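You operate a simulated robot arm through the tools that you are given. There is no shell and no other tool. Be economical: measure what you need, move in short steps, check, and stop when the job is done.

Carry out the task below with a simulated robot arm. There is one attempt and no reset: what you move stays moved.

Task
Test the relay in the socket at its printed volts: good to the green tray, bad to the red.
Fine: the trays beside the tester; switch off before it comes out.
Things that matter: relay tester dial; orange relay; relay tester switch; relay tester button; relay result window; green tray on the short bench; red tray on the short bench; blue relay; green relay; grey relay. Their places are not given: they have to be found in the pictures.

It is judged by the outcome, as a careful person would: the job done as asked, and still so three seconds after it is handed in. It fails if anything else is knocked over, pushed out of place, dropped, spilled or broken.

Robot
A 7-joint arm with a two-finger parallel gripper, fixed in place. Base frame: the origin is at the foot of the arm, x ahead of it, y to its left, z up; the work surface is at about z = 0.724. Lengths are in m, angles in degrees, forces in N, time in s.
With the tool pointing down near the work surface it reaches from about 0.28 to 0.68 m from the base axis. Its first joint turns from -66.0 to 66.0 degrees. Payload 1.57 kg.
The tool frame sits at the grasp point between the pads (the TCP): z along the fingers, y along the line on which they close. The tips reach 0.03 m beyond it. Largest opening 0.11 m; finger width 0.024, thickness 0.012; the body of the gripper, 0.048 by 0.112 m, starts 0.078 m behind the TCP.
Orientation is that of the tool frame in the base frame, as a unit quaternion [w, x, y, z]. With the fingers straight down and closing along the base's y, the tool's x points along the base's -x, its y along +y and its z along -z.

Tools
- The arm moves only by the tool drive_tool. Its argument "motion" is a list of rows, each an object (a shift or turn left out is 0, a gripper value left out holds the last) with "travel": the shift along the tool's x, y, z in units of 400 mm (1.0 is 400 mm), a list of three; "delta_rot": the turn, a rotation vector about the tool's x, y, z in units of 60 degrees (1.0 is 60 degrees), a list of three; "hand": the opening, from 0 (shut) to 1 (fully open). In form: [{"travel": [tx, ty, tz], "delta_rot": [rx, ry, rz], "hand": hand}, ...]. A call has 1 to 20 rows; each row is the pose to reach, as a shift and turn from the pose commanded when the call began, along the tool's axes at that moment. A call with a number of a shift or a turn outside -1 to 1 is refused whole. Each row takes 0.2 s and may step no farther than 0.05 m and 8.6 degrees from the row before; otherwise, or with a gripper value out of range, the whole call is refused. A pose out of reach is approached as far as the arm can. The call stops where the force on the tool passes 40 N (or 10 N more than at its start, if that is more) or the arm is blocked; 0.2 s more then pass. The fingers move at their own pace (about 0.108 m/s each) and stop on an object; they squeeze with about 29 N. The grip force told is the motor's: it shows also when the fingers shut on nothing. Time passes only in rows, and 0.2 s behind the last, so rows that repeat a pose let the fingers close. The reply holds the time, the measured pose of the TCP, the force on the tool along the base axes, the opening and the grip force, in the units named above and with some noise.
- Cameras (640 x 400 px; columns grow to the right, rows downward): "scene" is fixed at [0.1538, -0.3835, 1.4025]; the picture's right is [0.87, -0.49, 0.00], its down [-0.29, -0.51, -0.81] and it looks along [0.40, 0.71, -0.58] (base axes); focal length 352 px, centre (320, 200). "wrist" rides on the gripper at [-0.036, 0, -0.08] in the tool frame; the picture's right is [0.00, -1.00, 0.00], its down [0.97, 0.00, -0.24] and it looks along [0.24, 0.00, 0.97] (tool axes); focal length 218 px, centre (320, 200).
- grab_frame(camera): a new picture of that camera. No time passes.
- pixel_to_xyz(camera, pixels): for up to 12 pixels [column, row] of the newest picture of that camera ("zoom" is the newest enlarged one), the place [x, y, z] in the base frame of the surface seen there, good to about 0.002 m. No time passes.
- enlarge(camera, box): a new picture of the part [left, top, right, bottom] of that camera's present view, enlarged. No time passes.
- finish_job(): hands the job in; it is judged then, once.

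Work in short steps. Measure before you move; look again where a grasp or a placing could have gone wrong, and mend it. You have 80 turns and 38 pictures in all, those below and enlarged ones among them. Open the gripper and draw the arm clear of the work before you hand the job in, unless the task says otherwise; then end with one line.

The tools are called as a command line: name --argument value ..., lists and objects as JSON in quotes. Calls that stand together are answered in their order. drive_tool: Moves the arm, as the interface text tells. Its arguments: {"type":"object","properties":{"motion":{"type":"array","items":{"type":"object","properties":{"travel":{"type":"array","items":{"type":"number"}},"delta_rot":{"type":"array","items":{"type":"number"}},"hand":{"type":"number"}}}}},"required":["motion"]} The other tools are called the same way: grab_frame (camera) takes a picture; pixel_to_xyz (camera, pixels) gives the place of the surface under pixels of a picture; enlarge (camera, box) takes an enlarged picture of a part of a camera's view; finish_job () hands the job in.

At the start:

```text
clock: 0.0
eef_pos: [0.4029, 0.1433, 1.043]
tcp_rot: [0.0, 0.0, 1.0, -0.001]
wrist_force: [-0.1, -0.2, 1.2]
grip_width: 0.1099
grasp_force: 0.1
```

scene: 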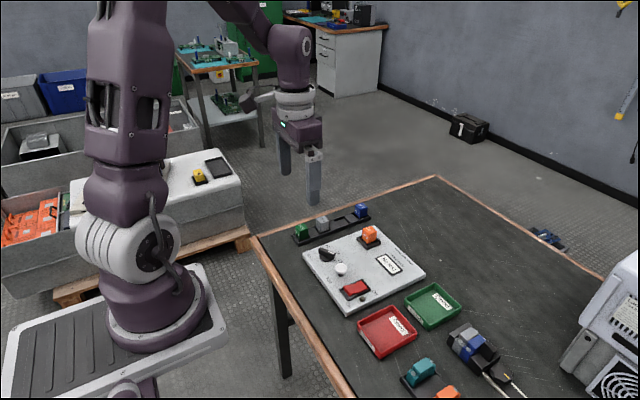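
wrist: 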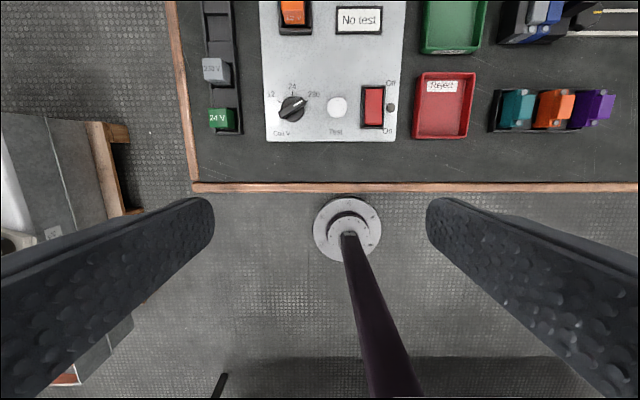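

The tester is visible at around (365,265) in the scene view; the orange relay is in its socket. I'll enlarge both views to read labels.

enlarge --camera "scene" --box '[280, 195, 480, 320]'

enlarge --camera "wrist" --box '[190, 0, 430, 150]'

```text
3.20 times, centred on (380, 258) of scene
```

zoom: 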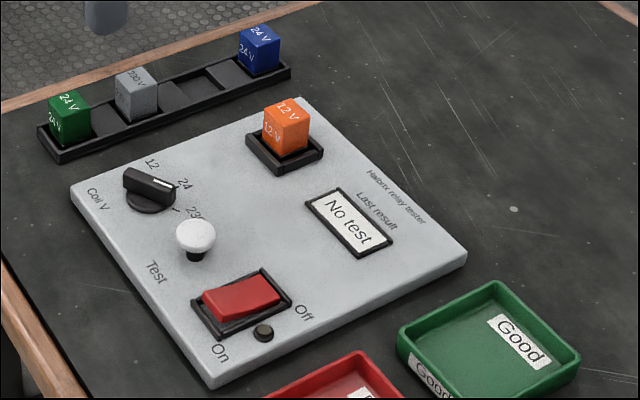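

```text
2.67 times, centred on (310, 75) of wrist
```

zoom: 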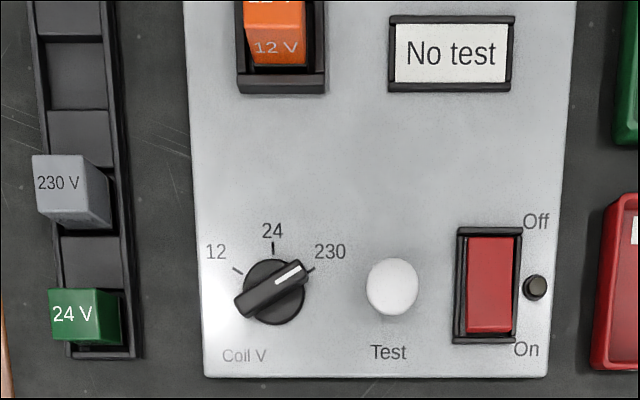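

The orange relay is 12 V, the dial points at 230, and the lamp is dark, so the tester looks off. I'll measure the parts.

pixel_to_xyz --camera "zoom" --pixels '[[272, 288], [298, 268], [245, 307], [237, 270], [273, 248], [312, 270], [392, 286], [490, 245], [490, 285], [490, 325], [535, 287], [420, 200]]'

pixel_to_xyz --camera "scene" --pixels '[[370, 229], [370, 237], [369, 246], [433, 305], [387, 331], [327, 255], [341, 269], [355, 288], [362, 208], [388, 264], [345, 290], [365, 285]]'

```text
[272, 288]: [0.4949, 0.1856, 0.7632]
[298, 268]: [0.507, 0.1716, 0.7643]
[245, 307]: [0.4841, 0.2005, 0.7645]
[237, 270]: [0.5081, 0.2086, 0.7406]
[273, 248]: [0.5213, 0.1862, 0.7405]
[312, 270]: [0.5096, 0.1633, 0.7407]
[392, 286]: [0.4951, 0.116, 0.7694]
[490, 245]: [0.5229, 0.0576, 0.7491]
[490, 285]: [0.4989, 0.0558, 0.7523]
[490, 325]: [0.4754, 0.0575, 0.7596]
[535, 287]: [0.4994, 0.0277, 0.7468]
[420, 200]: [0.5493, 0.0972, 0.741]
```

```text
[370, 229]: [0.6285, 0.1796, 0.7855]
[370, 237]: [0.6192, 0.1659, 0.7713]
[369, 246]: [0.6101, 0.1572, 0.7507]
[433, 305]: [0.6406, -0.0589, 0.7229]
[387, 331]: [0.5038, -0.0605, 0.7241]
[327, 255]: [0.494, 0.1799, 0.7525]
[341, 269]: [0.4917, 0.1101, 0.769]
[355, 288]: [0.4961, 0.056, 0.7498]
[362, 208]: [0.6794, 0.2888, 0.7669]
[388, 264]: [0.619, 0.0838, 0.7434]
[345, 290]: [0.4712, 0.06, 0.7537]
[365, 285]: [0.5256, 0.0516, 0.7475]
```

The knob's centre is about (0.4955, 0.186), top z 0.7635, and its bar lies at about -55°. I'll move above it, turning the tool +55° so the fingers straddle the bar.

drive_tool --motion '[{"travel": [-0.033, 0.015, 0.051], "delta_rot": [0, 0, 0.131], "hand": 0.5}, {"travel": [-0.066, 0.03, 0.102], "delta_rot": [0, 0, 0.262]}, {"travel": [-0.099, 0.046, 0.153], "delta_rot": [0, 0, 0.393]}, {"travel": [-0.132, 0.061, 0.204], "delta_rot": [0, 0, 0.524]}, {"travel": [-0.165, 0.076, 0.255], "delta_rot": [0, 0, 0.655]}, {"travel": [-0.198, 0.091, 0.306], "delta_rot": [0, 0, 0.786]}, {"travel": [-0.2315, 0.1067, 0.3575], "delta_rot": [0, 0, 0.917]}, {"travel": [-0.2315, 0.1067, 0.3575], "delta_rot": [0, 0, 0.917]}]'

grab_frame --camera "wrist"

```text
clock: 1.8
eef_pos: [0.4942, 0.1861, 0.9017]
tcp_rot: [-0.001, 0.463, 0.887, -0.001]
wrist_force: [0.1, -0.8, 0.2]
grip_width: 0.0548
grasp_force: 0.0
```

```text
33 pictures are left
```

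wrist: 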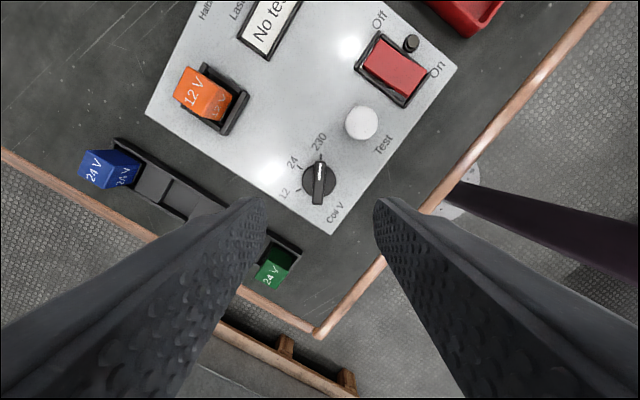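

The bar is nearly vertical in the picture (319,182), so it lines up with the fingers. I'll measure its skirt and ends.

pixel_to_xyz --camera "wrist" --pixels '[[319, 182], [320, 165], [317, 200], [306, 180], [332, 180], [312, 182], [326, 182]]'

enlarge --camera "wrist" --box '[270, 140, 370, 220]'

```text
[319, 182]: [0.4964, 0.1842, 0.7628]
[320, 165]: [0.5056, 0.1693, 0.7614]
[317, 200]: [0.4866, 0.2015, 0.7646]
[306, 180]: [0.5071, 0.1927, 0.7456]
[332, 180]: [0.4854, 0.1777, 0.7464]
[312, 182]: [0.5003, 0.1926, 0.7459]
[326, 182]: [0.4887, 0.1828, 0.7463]
```

```text
5.00 times, centred on (320, 180) of wrist
```

zoom: 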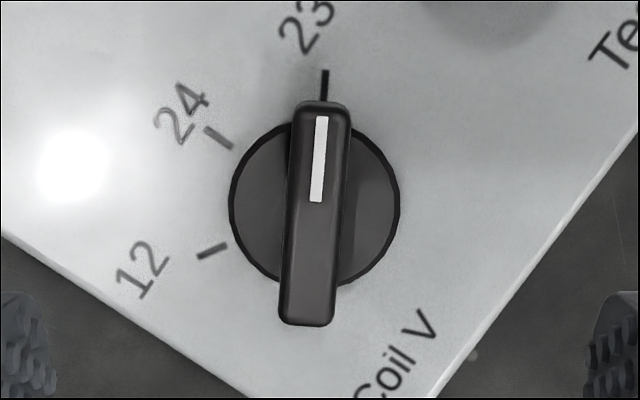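

Skirt top is z 0.746 and bar top is z 0.764. I'll lower the TCP to about 0.781 and close.

drive_tool --motion '[{"travel": [-0.002, 0.003, 0.1]}, {"travel": [-0.002, 0.003, 0.2]}, {"travel": [-0.002, 0.003, 0.26]}, {"travel": [-0.002, 0.003, 0.3]}, {"travel": [-0.002, 0.003, 0.3]}, {"travel": [-0.002, 0.003, 0.3], "hand": 0}, {"travel": [-0.002, 0.003, 0.3], "hand": 0}, {"travel": [-0.002, 0.003, 0.3], "hand": 0}]'

grab_frame --camera "wrist"

```text
clock: 3.6
eef_pos: [0.4969, 0.1869, 0.7799]
tcp_rot: [0.001, 0.462, 0.887, 0.001]
wrist_force: [4.1, -0.7, -8.5]
grip_width: 0.012
grasp_force: 29.1
```

```text
31 pictures are left
```

wrist: 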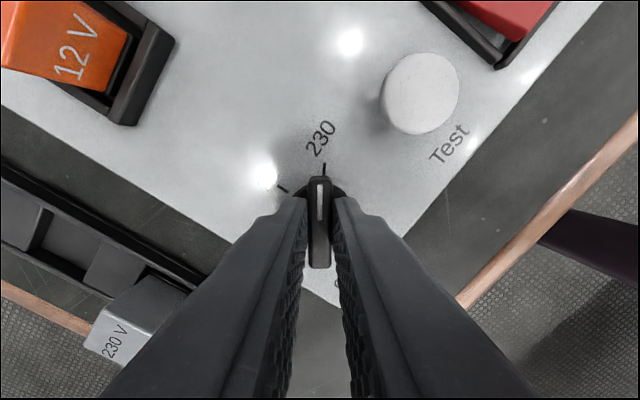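

The knob is held (width 0.012). I turn it 59° toward 24, then on.

drive_tool --motion '[{"delta_rot": [0, 0, -0.123]}, {"delta_rot": [0, 0, -0.246]}, {"delta_rot": [0, 0, -0.369]}, {"delta_rot": [0, 0, -0.492]}, {"delta_rot": [0, 0, -0.615]}, {"delta_rot": [0, 0, -0.738]}, {"delta_rot": [0, 0, -0.861]}, {"delta_rot": [0, 0, -0.984]}, {"delta_rot": [0, 0, -0.984]}]'

grab_frame --camera "wrist"

```text
clock: 5.6
eef_pos: [0.4953, 0.1876, 0.7813]
tcp_rot: [0.001, -0.036, 0.999, 0.0]
wrist_force: [15.1, 23.1, -16.7]
grip_width: 0.0118
grasp_force: 30.2
```

```text
30 pictures are left
```

wrist: 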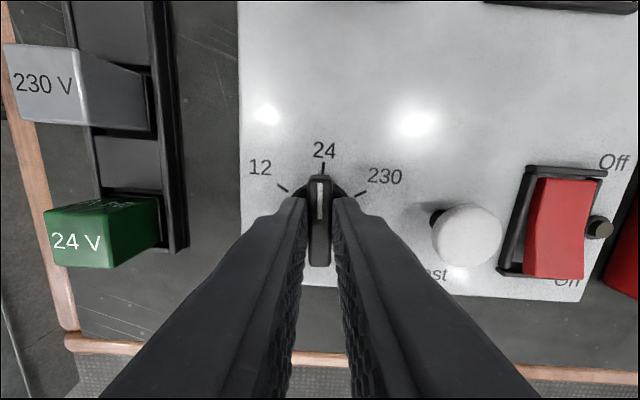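

The dial is at 24 now, but side force has built up (about 27 N). I'll open, let it settle, and look before regripping.

drive_tool --motion '[{"hand": 0.3}, {"hand": 0.3}, {"hand": 0.3}]'

enlarge --camera "wrist" --box '[240, 130, 400, 290]'

pixel_to_xyz --camera "zoom" --pixels '[[319, 200], [319, 320], [319, 260]]'

```text
clock: 6.4
eef_pos: [0.4969, 0.1855, 0.7817]
tcp_rot: [0.0, -0.035, 0.999, -0.001]
wrist_force: [-0.1, 0.9, 0.1]
grip_width: 0.0328
grasp_force: 0.0
```

```text
2.50 times, centred on (320, 210) of wrist
```

zoom: 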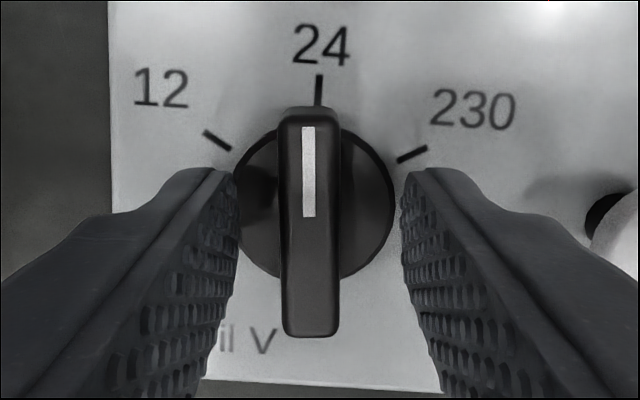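

```text
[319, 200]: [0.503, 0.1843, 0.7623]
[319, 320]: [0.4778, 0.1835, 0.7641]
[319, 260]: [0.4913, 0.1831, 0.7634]
```

The bar points at 24 and centre y is about 0.1845. I'll regrip with a slight re-centring and turn the remaining 57° toward 12, then release.

drive_tool --motion '[{"travel": [0.003, -0.002, 0]}, {"travel": [0.003, -0.002, 0], "hand": 0}, {"travel": [0.003, -0.002, 0], "hand": 0}, {"travel": [0.003, -0.002, 0], "hand": 0}, {"travel": [0.003, -0.002, 0], "delta_rot": [0, 0, -0.12]}, {"travel": [0.003, -0.002, 0], "delta_rot": [0, 0, -0.24]}, {"travel": [0.003, -0.002, 0], "delta_rot": [0, 0, -0.36]}, {"travel": [0.003, -0.002, 0], "delta_rot": [0, 0, -0.48]}, {"travel": [0.003, -0.002, 0], "delta_rot": [0, 0, -0.6]}, {"travel": [0.003, -0.002, 0], "delta_rot": [0, 0, -0.72]}, {"travel": [0.003, -0.002, 0], "delta_rot": [0, 0, -0.84]}, {"travel": [0.003, -0.002, 0], "delta_rot": [0, 0, -0.95]}, {"travel": [0.003, -0.002, 0], "delta_rot": [0, 0, -0.95]}]'

drive_tool --motion '[{"hand": 0.35}, {"hand": 0.35}, {"hand": 0.35}, {"travel": [0, 0, -0.1]}, {"travel": [0, 0, -0.2]}, {"travel": [0, 0, -0.25]}]'

grab_frame --camera "wrist"

```text
clock: 9.2
eef_pos: [0.4951, 0.1874, 0.7807]
tcp_rot: [0.002, -0.508, 0.862, 0.0]
wrist_force: [-2.1, 27.4, 2.0]
grip_width: 0.012
grasp_force: 30.0
```

```text
clock: 10.6
eef_pos: [0.493, 0.1855, 0.8808]
tcp_rot: [-0.001, -0.507, 0.862, 0.0]
wrist_force: [-0.7, 0.0, -1.6]
grip_width: 0.0386
grasp_force: 0.0
```

```text
28 pictures are left
```

wrist: 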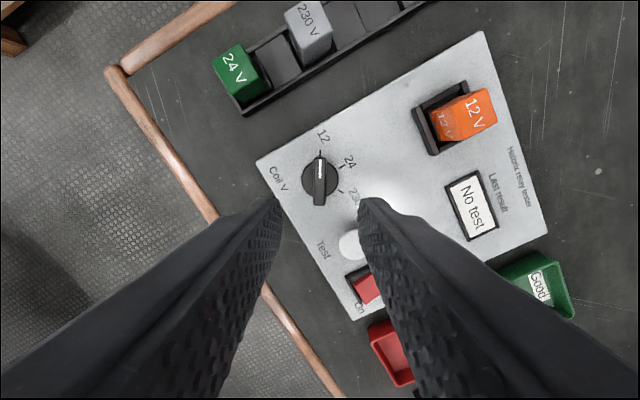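

The dial now points at 12. Next I shut the fingers, turn back to the straight orientation and go above the On end of the switch.

drive_tool --motion '[{"travel": [0.038, -0.015, 0], "delta_rot": [0, 0, 0.125], "hand": 0}, {"travel": [0.076, -0.03, 0], "delta_rot": [0, 0, 0.25]}, {"travel": [0.114, -0.045, 0], "delta_rot": [0, 0, 0.375]}, {"travel": [0.152, -0.06, 0], "delta_rot": [0, 0, 0.5]}, {"travel": [0.19, -0.075, 0], "delta_rot": [0, 0, 0.625]}, {"travel": [0.228, -0.09, 0], "delta_rot": [0, 0, 0.75]}, {"travel": [0.266, -0.105, 0], "delta_rot": [0, 0, 0.875]}, {"travel": [0.303, -0.119, 0], "delta_rot": [0, 0, 1.0]}, {"travel": [0.303, -0.119, 0], "delta_rot": [0, 0, 1.0]}]'

enlarge --camera "wrist" --box '[220, 80, 420, 240]'

```text
clock: 12.6
eef_pos: [0.4776, 0.0568, 0.88]
tcp_rot: [0.0, -0.009, 1.0, 0.0]
wrist_force: [-0.6, 0.6, 1.0]
grip_width: 0.0
grasp_force: 21.4
```

```text
2.50 times, centred on (320, 160) of wrist
```

zoom: 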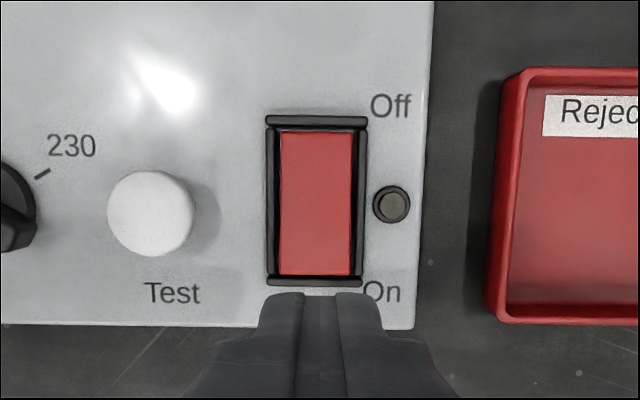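

pixel_to_xyz --camera "zoom" --pixels '[[315, 135], [315, 165], [315, 200], [315, 235], [315, 268], [315, 281], [315, 121], [270, 200], [361, 200], [392, 203], [150, 210], [282, 200]]'

```text
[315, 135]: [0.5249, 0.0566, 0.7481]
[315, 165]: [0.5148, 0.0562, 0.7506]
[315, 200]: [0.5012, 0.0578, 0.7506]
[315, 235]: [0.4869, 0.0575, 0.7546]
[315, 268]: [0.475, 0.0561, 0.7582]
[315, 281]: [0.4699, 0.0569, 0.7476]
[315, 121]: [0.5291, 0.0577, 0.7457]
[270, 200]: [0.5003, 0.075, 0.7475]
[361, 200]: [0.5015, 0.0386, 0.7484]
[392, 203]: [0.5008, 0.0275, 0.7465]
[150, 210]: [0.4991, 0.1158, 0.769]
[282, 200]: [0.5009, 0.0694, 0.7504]
```

The frame top is z 0.7475 and the rocker's raised end is 0.759. I press straight down at x 0.478 in small steps until TCP is about 0.778, then lift.

drive_tool --motion '[{"travel": [0, 0, 0.1]}, {"travel": [0, 0, 0.2]}, {"travel": [0, 0, 0.225]}, {"travel": [0, 0, 0.235]}, {"travel": [0, 0, 0.245]}, {"travel": [0, 0, 0.252]}, {"travel": [0, 0, 0.256]}]'

enlarge --camera "scene" --box '[300, 220, 440, 320]'

```text
clock: 14.2
eef_pos: [0.4768, 0.0564, 0.7798]
tcp_rot: [0.0, -0.008, 1.0, 0.0]
wrist_force: [-4.8, -0.1, 12.4]
grip_width: 0.0001
grasp_force: 20.9
stopped in row 7: the force on the tool passed its limit (the readings are from after the stop); the commanded pose is now the measured one
```

```text
4.00 times, centred on (370, 270) of scene
```

zoom: 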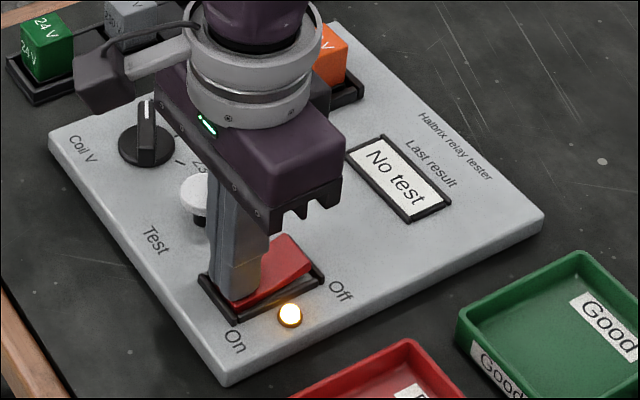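

The lamp is lit, so the tester is on. I lift and go over the button at (0.497, 0.1155).

drive_tool --motion '[{"travel": [0, 0, -0.08]}, {"travel": [0, 0, -0.15]}, {"travel": [-0.025, 0.07, -0.15]}, {"travel": [-0.049, 0.148, -0.15]}, {"travel": [-0.049, 0.148, -0.15]}]'

drive_tool --motion '[{"travel": [0, 0, 0.06]}, {"travel": [0, 0, 0.09]}, {"travel": [0, 0, 0.1]}, {"travel": [0, 0, 0.107]}, {"travel": [0, 0, 0.112]}, {"travel": [0, 0, 0.117]}, {"travel": [0, 0, 0.122]}]'

enlarge --camera "scene" --box '[300, 220, 440, 320]'

```text
clock: 15.4
eef_pos: [0.4955, 0.1163, 0.8408]
tcp_rot: [0.0, -0.01, 1.0, 0.0]
wrist_force: [0.3, -0.1, -0.3]
grip_width: 0.0005
grasp_force: 21.7
```

```text
clock: 17.0
eef_pos: [0.4963, 0.1163, 0.7918]
tcp_rot: [0.001, -0.009, 1.0, 0.0]
wrist_force: [0.7, 0.2, 1.0]
grip_width: 0.0
grasp_force: 21.3
```

```text
4.00 times, centred on (370, 270) of scene
```

zoom: 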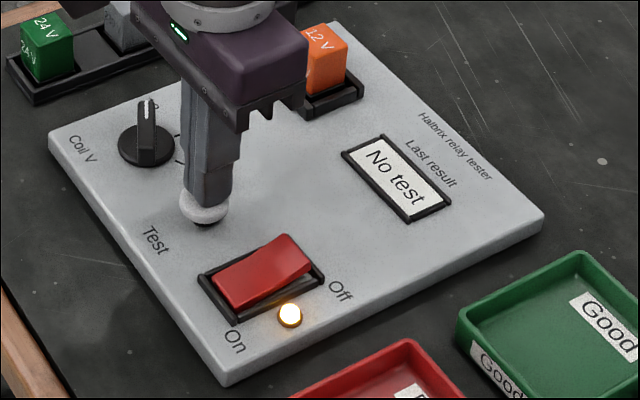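

Contact is made, but there is almost no force and no result yet. I press a few mm further, hold, and look.

drive_tool --motion '[{"travel": [0, 0, 0.006]}, {"travel": [0, 0, 0.012]}, {"travel": [0, 0, 0.018]}, {"travel": [0, 0, 0.024]}, {"travel": [0, 0, 0.024]}, {"travel": [0, 0, 0.024]}]'

enlarge --camera "scene" --box '[300, 220, 440, 320]'

```text
clock: 18.4
eef_pos: [0.4955, 0.1168, 0.7825]
tcp_rot: [0.001, -0.009, 1.0, 0.0]
wrist_force: [-5.9, -0.4, 25.6]
grip_width: 0.0001
grasp_force: 22.0
```

```text
4.00 times, centred on (370, 270) of scene
```

zoom: 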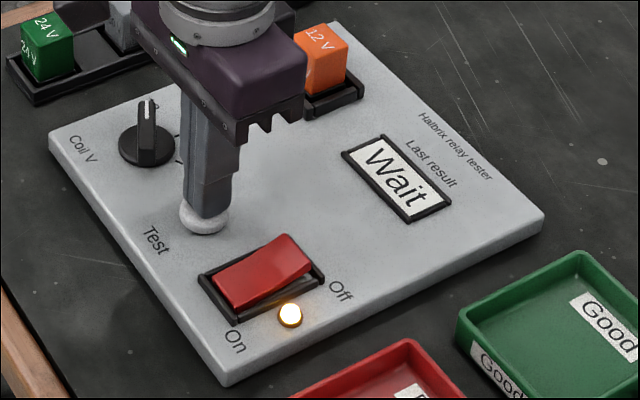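

The window shows "Wait": the test has started. I ease off to low force but keep the button down, and wait.

drive_tool --motion '[{"travel": [0, 0, -0.005]}, {"travel": [0, 0, -0.005]}, {"travel": [0, 0, -0.005]}, {"travel": [0, 0, -0.005]}, {"travel": [0, 0, -0.005]}, {"travel": [0, 0, -0.005]}, {"travel": [0, 0, -0.005]}, {"travel": [0, 0, -0.005]}, {"travel": [0, 0, -0.005]}, {"travel": [0, 0, -0.005]}]'

enlarge --camera "scene" --box '[300, 220, 440, 320]'

```text
clock: 20.6
eef_pos: [0.4949, 0.1159, 0.7837]
tcp_rot: [0.0, -0.009, 1.0, 0.0]
wrist_force: [-2.7, -0.2, 3.7]
grip_width: 0.0
grasp_force: 21.3
```

```text
4.00 times, centred on (370, 270) of scene
```

zoom: 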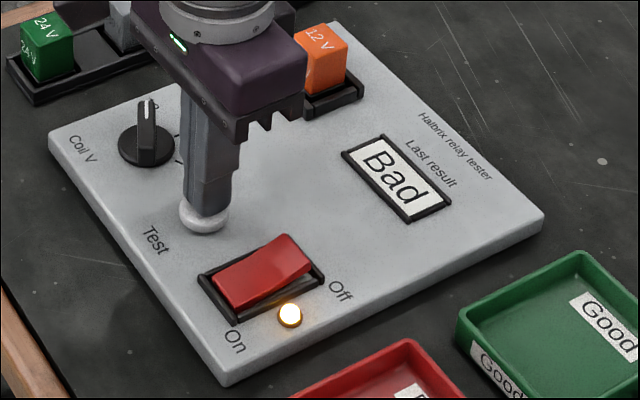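

The result is "Bad", so it goes to the red tray. Next I lift, and press the Off end at (0.522, 0.057).

drive_tool --motion '[{"travel": [0, 0, -0.08]}, {"travel": [0, 0, -0.145]}, {"travel": [-0.033, -0.075, -0.145]}, {"travel": [-0.066, -0.148, -0.145]}, {"travel": [-0.066, -0.148, -0.145]}]'

drive_tool --motion '[{"travel": [0, 0, 0.08]}, {"travel": [0, 0, 0.12]}, {"travel": [0, 0, 0.13]}, {"travel": [0, 0, 0.138]}, {"travel": [0, 0, 0.146]}, {"travel": [0, 0, 0.151]}, {"travel": [0, 0, 0.155]}]'

enlarge --camera "scene" --box '[300, 220, 440, 320]'

```text
clock: 21.8
eef_pos: [0.5223, 0.0568, 0.8419]
tcp_rot: [0.001, -0.008, 1.0, 0.001]
wrist_force: [-0.4, 0.6, -0.1]
grip_width: 0.0001
grasp_force: 22.0
```

```text
clock: 23.4
eef_pos: [0.5234, 0.058, 0.7808]
tcp_rot: [0.001, -0.009, 1.0, 0.0]
wrist_force: [1.4, 2.1, 5.3]
grip_width: 0.0001
grasp_force: 21.2
```

```text
4.00 times, centred on (370, 270) of scene
```

zoom: 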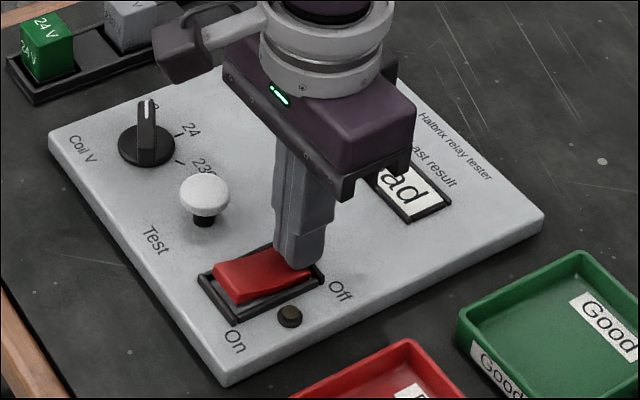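

The lamp is out and the window still shows Bad. I lift away and hover over the relay with the hand open to measure it.

drive_tool --motion '[{"travel": [0, 0, -0.1]}, {"travel": [0, 0, -0.2]}, {"travel": [0, 0, -0.3], "hand": 0.6}, {"travel": [-0.07, 0.09, -0.3]}, {"travel": [-0.14, 0.18, -0.3]}, {"travel": [-0.215, 0.275, -0.3]}, {"travel": [-0.215, 0.275, -0.3]}]'

enlarge --camera "wrist" --box '[220, 80, 420, 240]'

grab_frame --camera "scene"

```text
clock: 25.0
eef_pos: [0.6074, 0.17, 0.8992]
tcp_rot: [0.001, -0.009, 1.0, 0.0]
wrist_force: [0.0, 0.8, -0.1]
grip_width: 0.0662
grasp_force: 0.1
```

```text
2.50 times, centred on (320, 160) of wrist
```

zoom: 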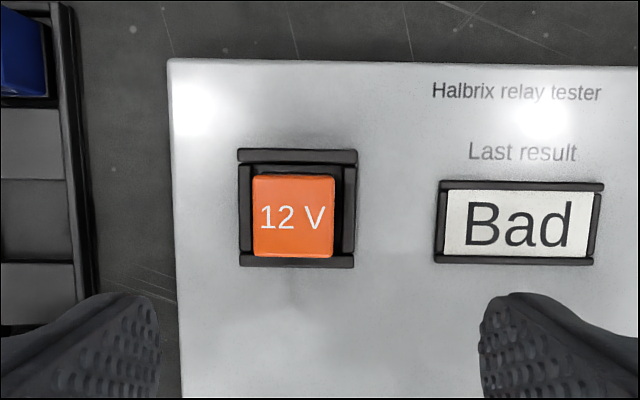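

```text
20 pictures are left
```

scene: 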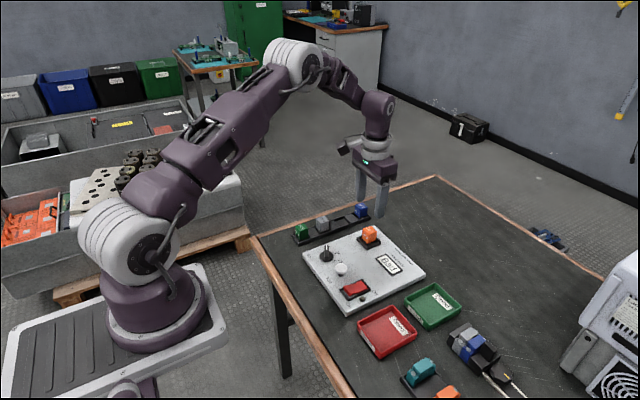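

pixel_to_xyz --camera "zoom" --pixels '[[293, 215], [256, 215], [331, 215], [293, 180], [293, 250], [293, 157], [293, 262], [245, 215], [349, 215], [346, 190]]'

pixel_to_xyz --camera "scene" --pixels '[[385, 333], [358, 325], [387, 354], [387, 306], [417, 332], [377, 325], [367, 240], [302, 228], [360, 206]]'

```text
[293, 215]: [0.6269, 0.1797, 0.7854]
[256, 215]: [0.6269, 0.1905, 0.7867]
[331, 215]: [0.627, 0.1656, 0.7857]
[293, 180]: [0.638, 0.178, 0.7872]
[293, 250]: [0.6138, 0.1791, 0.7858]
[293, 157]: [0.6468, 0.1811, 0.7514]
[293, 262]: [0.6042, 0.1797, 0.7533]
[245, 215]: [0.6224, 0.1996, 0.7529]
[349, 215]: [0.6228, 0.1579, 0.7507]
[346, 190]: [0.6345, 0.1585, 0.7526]
```

```text
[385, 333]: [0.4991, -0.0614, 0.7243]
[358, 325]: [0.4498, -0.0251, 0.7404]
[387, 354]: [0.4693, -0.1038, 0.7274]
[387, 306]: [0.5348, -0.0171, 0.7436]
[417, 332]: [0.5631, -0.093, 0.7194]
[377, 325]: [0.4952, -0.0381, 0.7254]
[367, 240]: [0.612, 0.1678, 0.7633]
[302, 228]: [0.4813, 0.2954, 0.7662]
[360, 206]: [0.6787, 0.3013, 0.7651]
```

The relay is centred at (0.626, 0.178), top z 0.786, and the socket rim is at 0.752. I straighten the 1° twist, lower to TCP 0.787 and grip.

drive_tool --motion '[{"travel": [-0.046, 0.02, 0], "delta_rot": [0, 0, 0.017]}, {"travel": [-0.046, 0.02, 0.1], "delta_rot": [0, 0, 0.017]}, {"travel": [-0.046, 0.02, 0.2], "delta_rot": [0, 0, 0.017]}, {"travel": [-0.046, 0.02, 0.25], "delta_rot": [0, 0, 0.017]}, {"travel": [-0.046, 0.02, 0.281], "delta_rot": [0, 0, 0.017]}, {"travel": [-0.046, 0.02, 0.281], "delta_rot": [0, 0, 0.017]}, {"travel": [-0.046, 0.02, 0.281], "delta_rot": [0, 0, 0.017], "hand": 0}, {"travel": [-0.046, 0.02, 0.281], "delta_rot": [0, 0, 0.017], "hand": 0}, {"travel": [-0.046, 0.02, 0.281], "delta_rot": [0, 0, 0.017], "hand": 0}]'

grab_frame --camera "wrist"

```text
clock: 27.0
eef_pos: [0.6266, 0.1771, 0.7869]
tcp_rot: [0.0, 0.0, 1.0, 0.0]
wrist_force: [-0.9, -0.5, -0.5]
grip_width: 0.0291
grasp_force: 29.2
```

```text
19 pictures are left
```

wrist: 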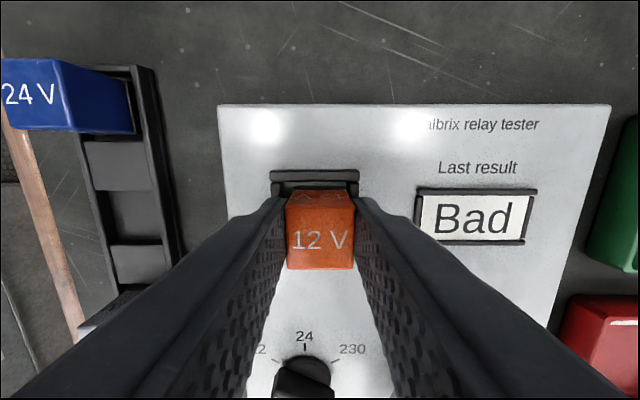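

The relay is gripped (width 0.029). I pull it straight up.

drive_tool --motion '[{"travel": [0, 0, -0.02]}, {"travel": [0, 0, -0.05]}, {"travel": [0, 0, -0.1]}, {"travel": [0, 0, -0.17]}, {"travel": [0, 0, -0.24]}, {"travel": [0, 0, -0.24]}]'

enlarge --camera "scene" --box '[300, 170, 480, 370]'

```text
clock: 28.4
eef_pos: [0.6264, 0.177, 0.8842]
tcp_rot: [0.0, 0.0, 1.0, 0.0]
wrist_force: [-0.6, 0.3, -1.4]
grip_width: 0.0291
grasp_force: 28.8
```

```text
2.00 times, centred on (390, 270) of scene
```

zoom: 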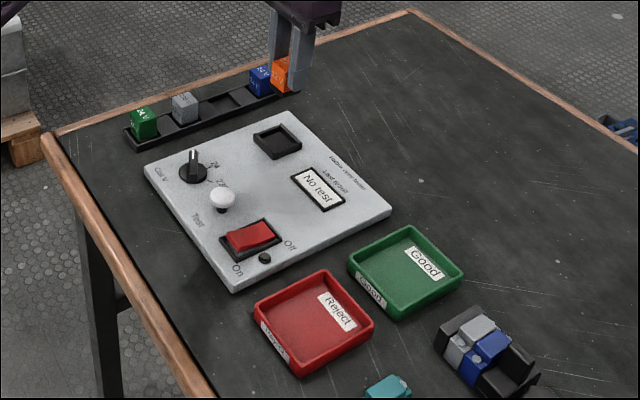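

The relay is out. Next I measure the red tray.

pixel_to_xyz --camera "zoom" --pixels '[[256, 309], [323, 274], [371, 322], [300, 374], [312, 325], [285, 315], [320, 345], [305, 345], [320, 295]]'

```text
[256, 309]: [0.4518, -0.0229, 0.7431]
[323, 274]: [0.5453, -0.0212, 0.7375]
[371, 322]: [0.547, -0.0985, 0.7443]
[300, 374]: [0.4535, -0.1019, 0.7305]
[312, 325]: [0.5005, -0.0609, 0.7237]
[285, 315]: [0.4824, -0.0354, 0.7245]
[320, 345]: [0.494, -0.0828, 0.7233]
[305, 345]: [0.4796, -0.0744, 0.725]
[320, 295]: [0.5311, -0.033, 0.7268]
```

Tray centre is (0.499, -0.061), floor z 0.7245, rim 0.744. I carry the relay over it at this height, then lower partway.

drive_tool --motion '[{"travel": [0.04, -0.075, 0]}, {"travel": [0.08, -0.15, 0]}, {"travel": [0.12, -0.225, 0]}, {"travel": [0.16, -0.3, 0]}, {"travel": [0.2, -0.375, 0]}, {"travel": [0.24, -0.45, 0]}, {"travel": [0.28, -0.525, 0]}, {"travel": [0.3185, -0.595, 0]}, {"travel": [0.3185, -0.595, 0]}, {"travel": [0.3185, -0.595, 0.1]}, {"travel": [0.3185, -0.595, 0.18]}, {"travel": [0.3185, -0.595, 0.18]}]'

enlarge --camera "scene" --box '[330, 240, 470, 370]'

grab_frame --camera "wrist"

```text
clock: 31.0
eef_pos: [0.4997, -0.0605, 0.8113]
tcp_rot: [0.0, 0.0, 1.0, 0.0]
wrist_force: [1.2, 0.2, -2.0]
grip_width: 0.0288
grasp_force: 29.1
```

```text
3.08 times, centred on (400, 305) of scene
```

zoom: 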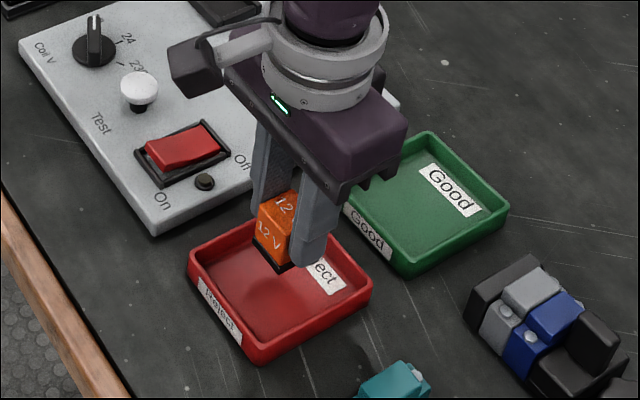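

```text
16 pictures are left
```

wrist: 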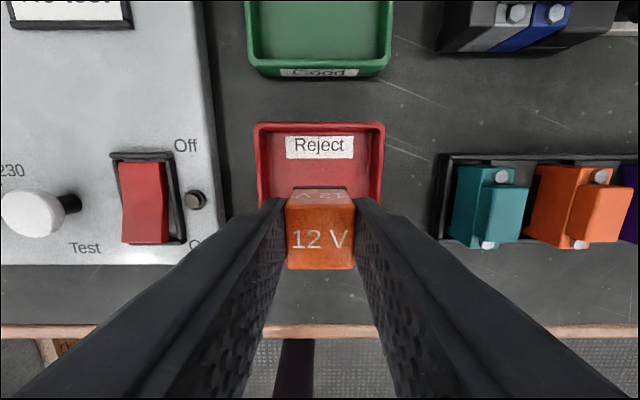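

Relay is centred over the red tray. I lower it in small steps until it touches the floor.

drive_tool --motion '[{"travel": [0, 0, 0.04]}, {"travel": [0, 0, 0.07]}, {"travel": [0, 0, 0.09]}, {"travel": [0, 0, 0.095]}, {"travel": [0, 0, 0.1]}, {"travel": [0, 0, 0.104]}, {"travel": [0, 0, 0.108]}, {"travel": [0, 0, 0.108]}]'

enlarge --camera "scene" --box '[340, 280, 440, 370]'

```text
clock: 32.8
eef_pos: [0.4986, -0.062, 0.7687]
tcp_rot: [0.0, -0.001, 1.0, 0.0]
wrist_force: [-4.8, 2.4, 27.4]
grip_width: 0.0292
grasp_force: 29.1
```

```text
4.44 times, centred on (390, 325) of scene
```

zoom: 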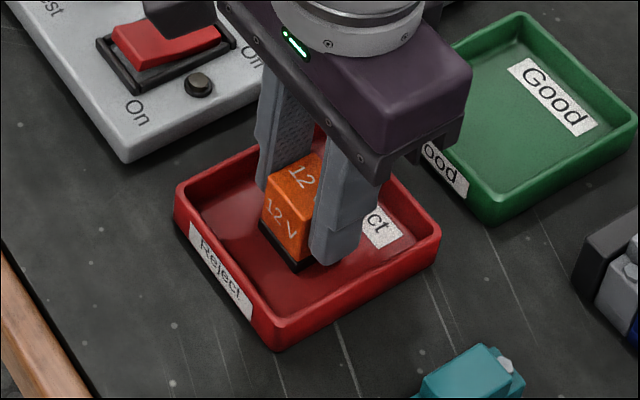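

The relay is on the floor of the tray (27 N contact). I ease up slightly, open a little, then withdraw upward.

drive_tool --motion '[{"travel": [0, 0, -0.002]}, {"travel": [0, 0, -0.002], "hand": 0.34}, {"travel": [0, 0, -0.002], "hand": 0.37}, {"travel": [0, 0, -0.002], "hand": 0.37}, {"travel": [0, 0, -0.03]}, {"travel": [0, 0, -0.1]}, {"travel": [0, 0, -0.2]}, {"travel": [0, 0, -0.3]}, {"travel": [0, 0, -0.4]}, {"travel": [0.1, 0, -0.45]}, {"travel": [0.2, 0, -0.45]}, {"travel": [0.2, 0, -0.45]}]'

enlarge --camera "scene" --box '[280, 180, 500, 400]'

```text
clock: 35.4
eef_pos: [0.4181, -0.0621, 0.9482]
tcp_rot: [0.0, 0.001, 1.0, 0.0]
wrist_force: [-0.5, -0.1, 1.5]
grip_width: 0.0407
grasp_force: 0.0
```

```text
1.82 times, centred on (390, 290) of scene
```

zoom: 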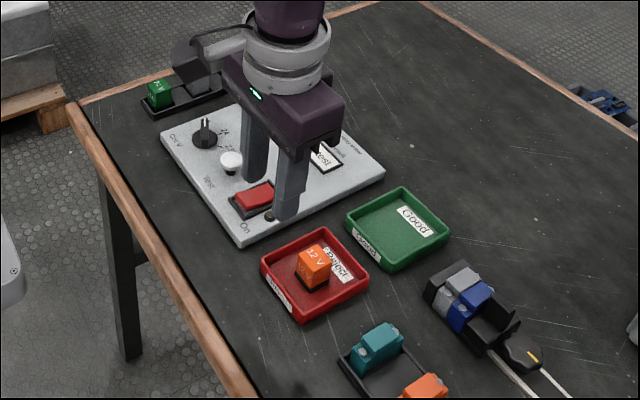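

The relay stands upright in the red tray, the tester is off, and the arm is clear with the hand open. I hand in.

finish_job

```text
The job is handed in.
```

The 12 V orange relay tested Bad at the 12 V setting; I switched the tester off, pulled the relay out and put it in the red tray.
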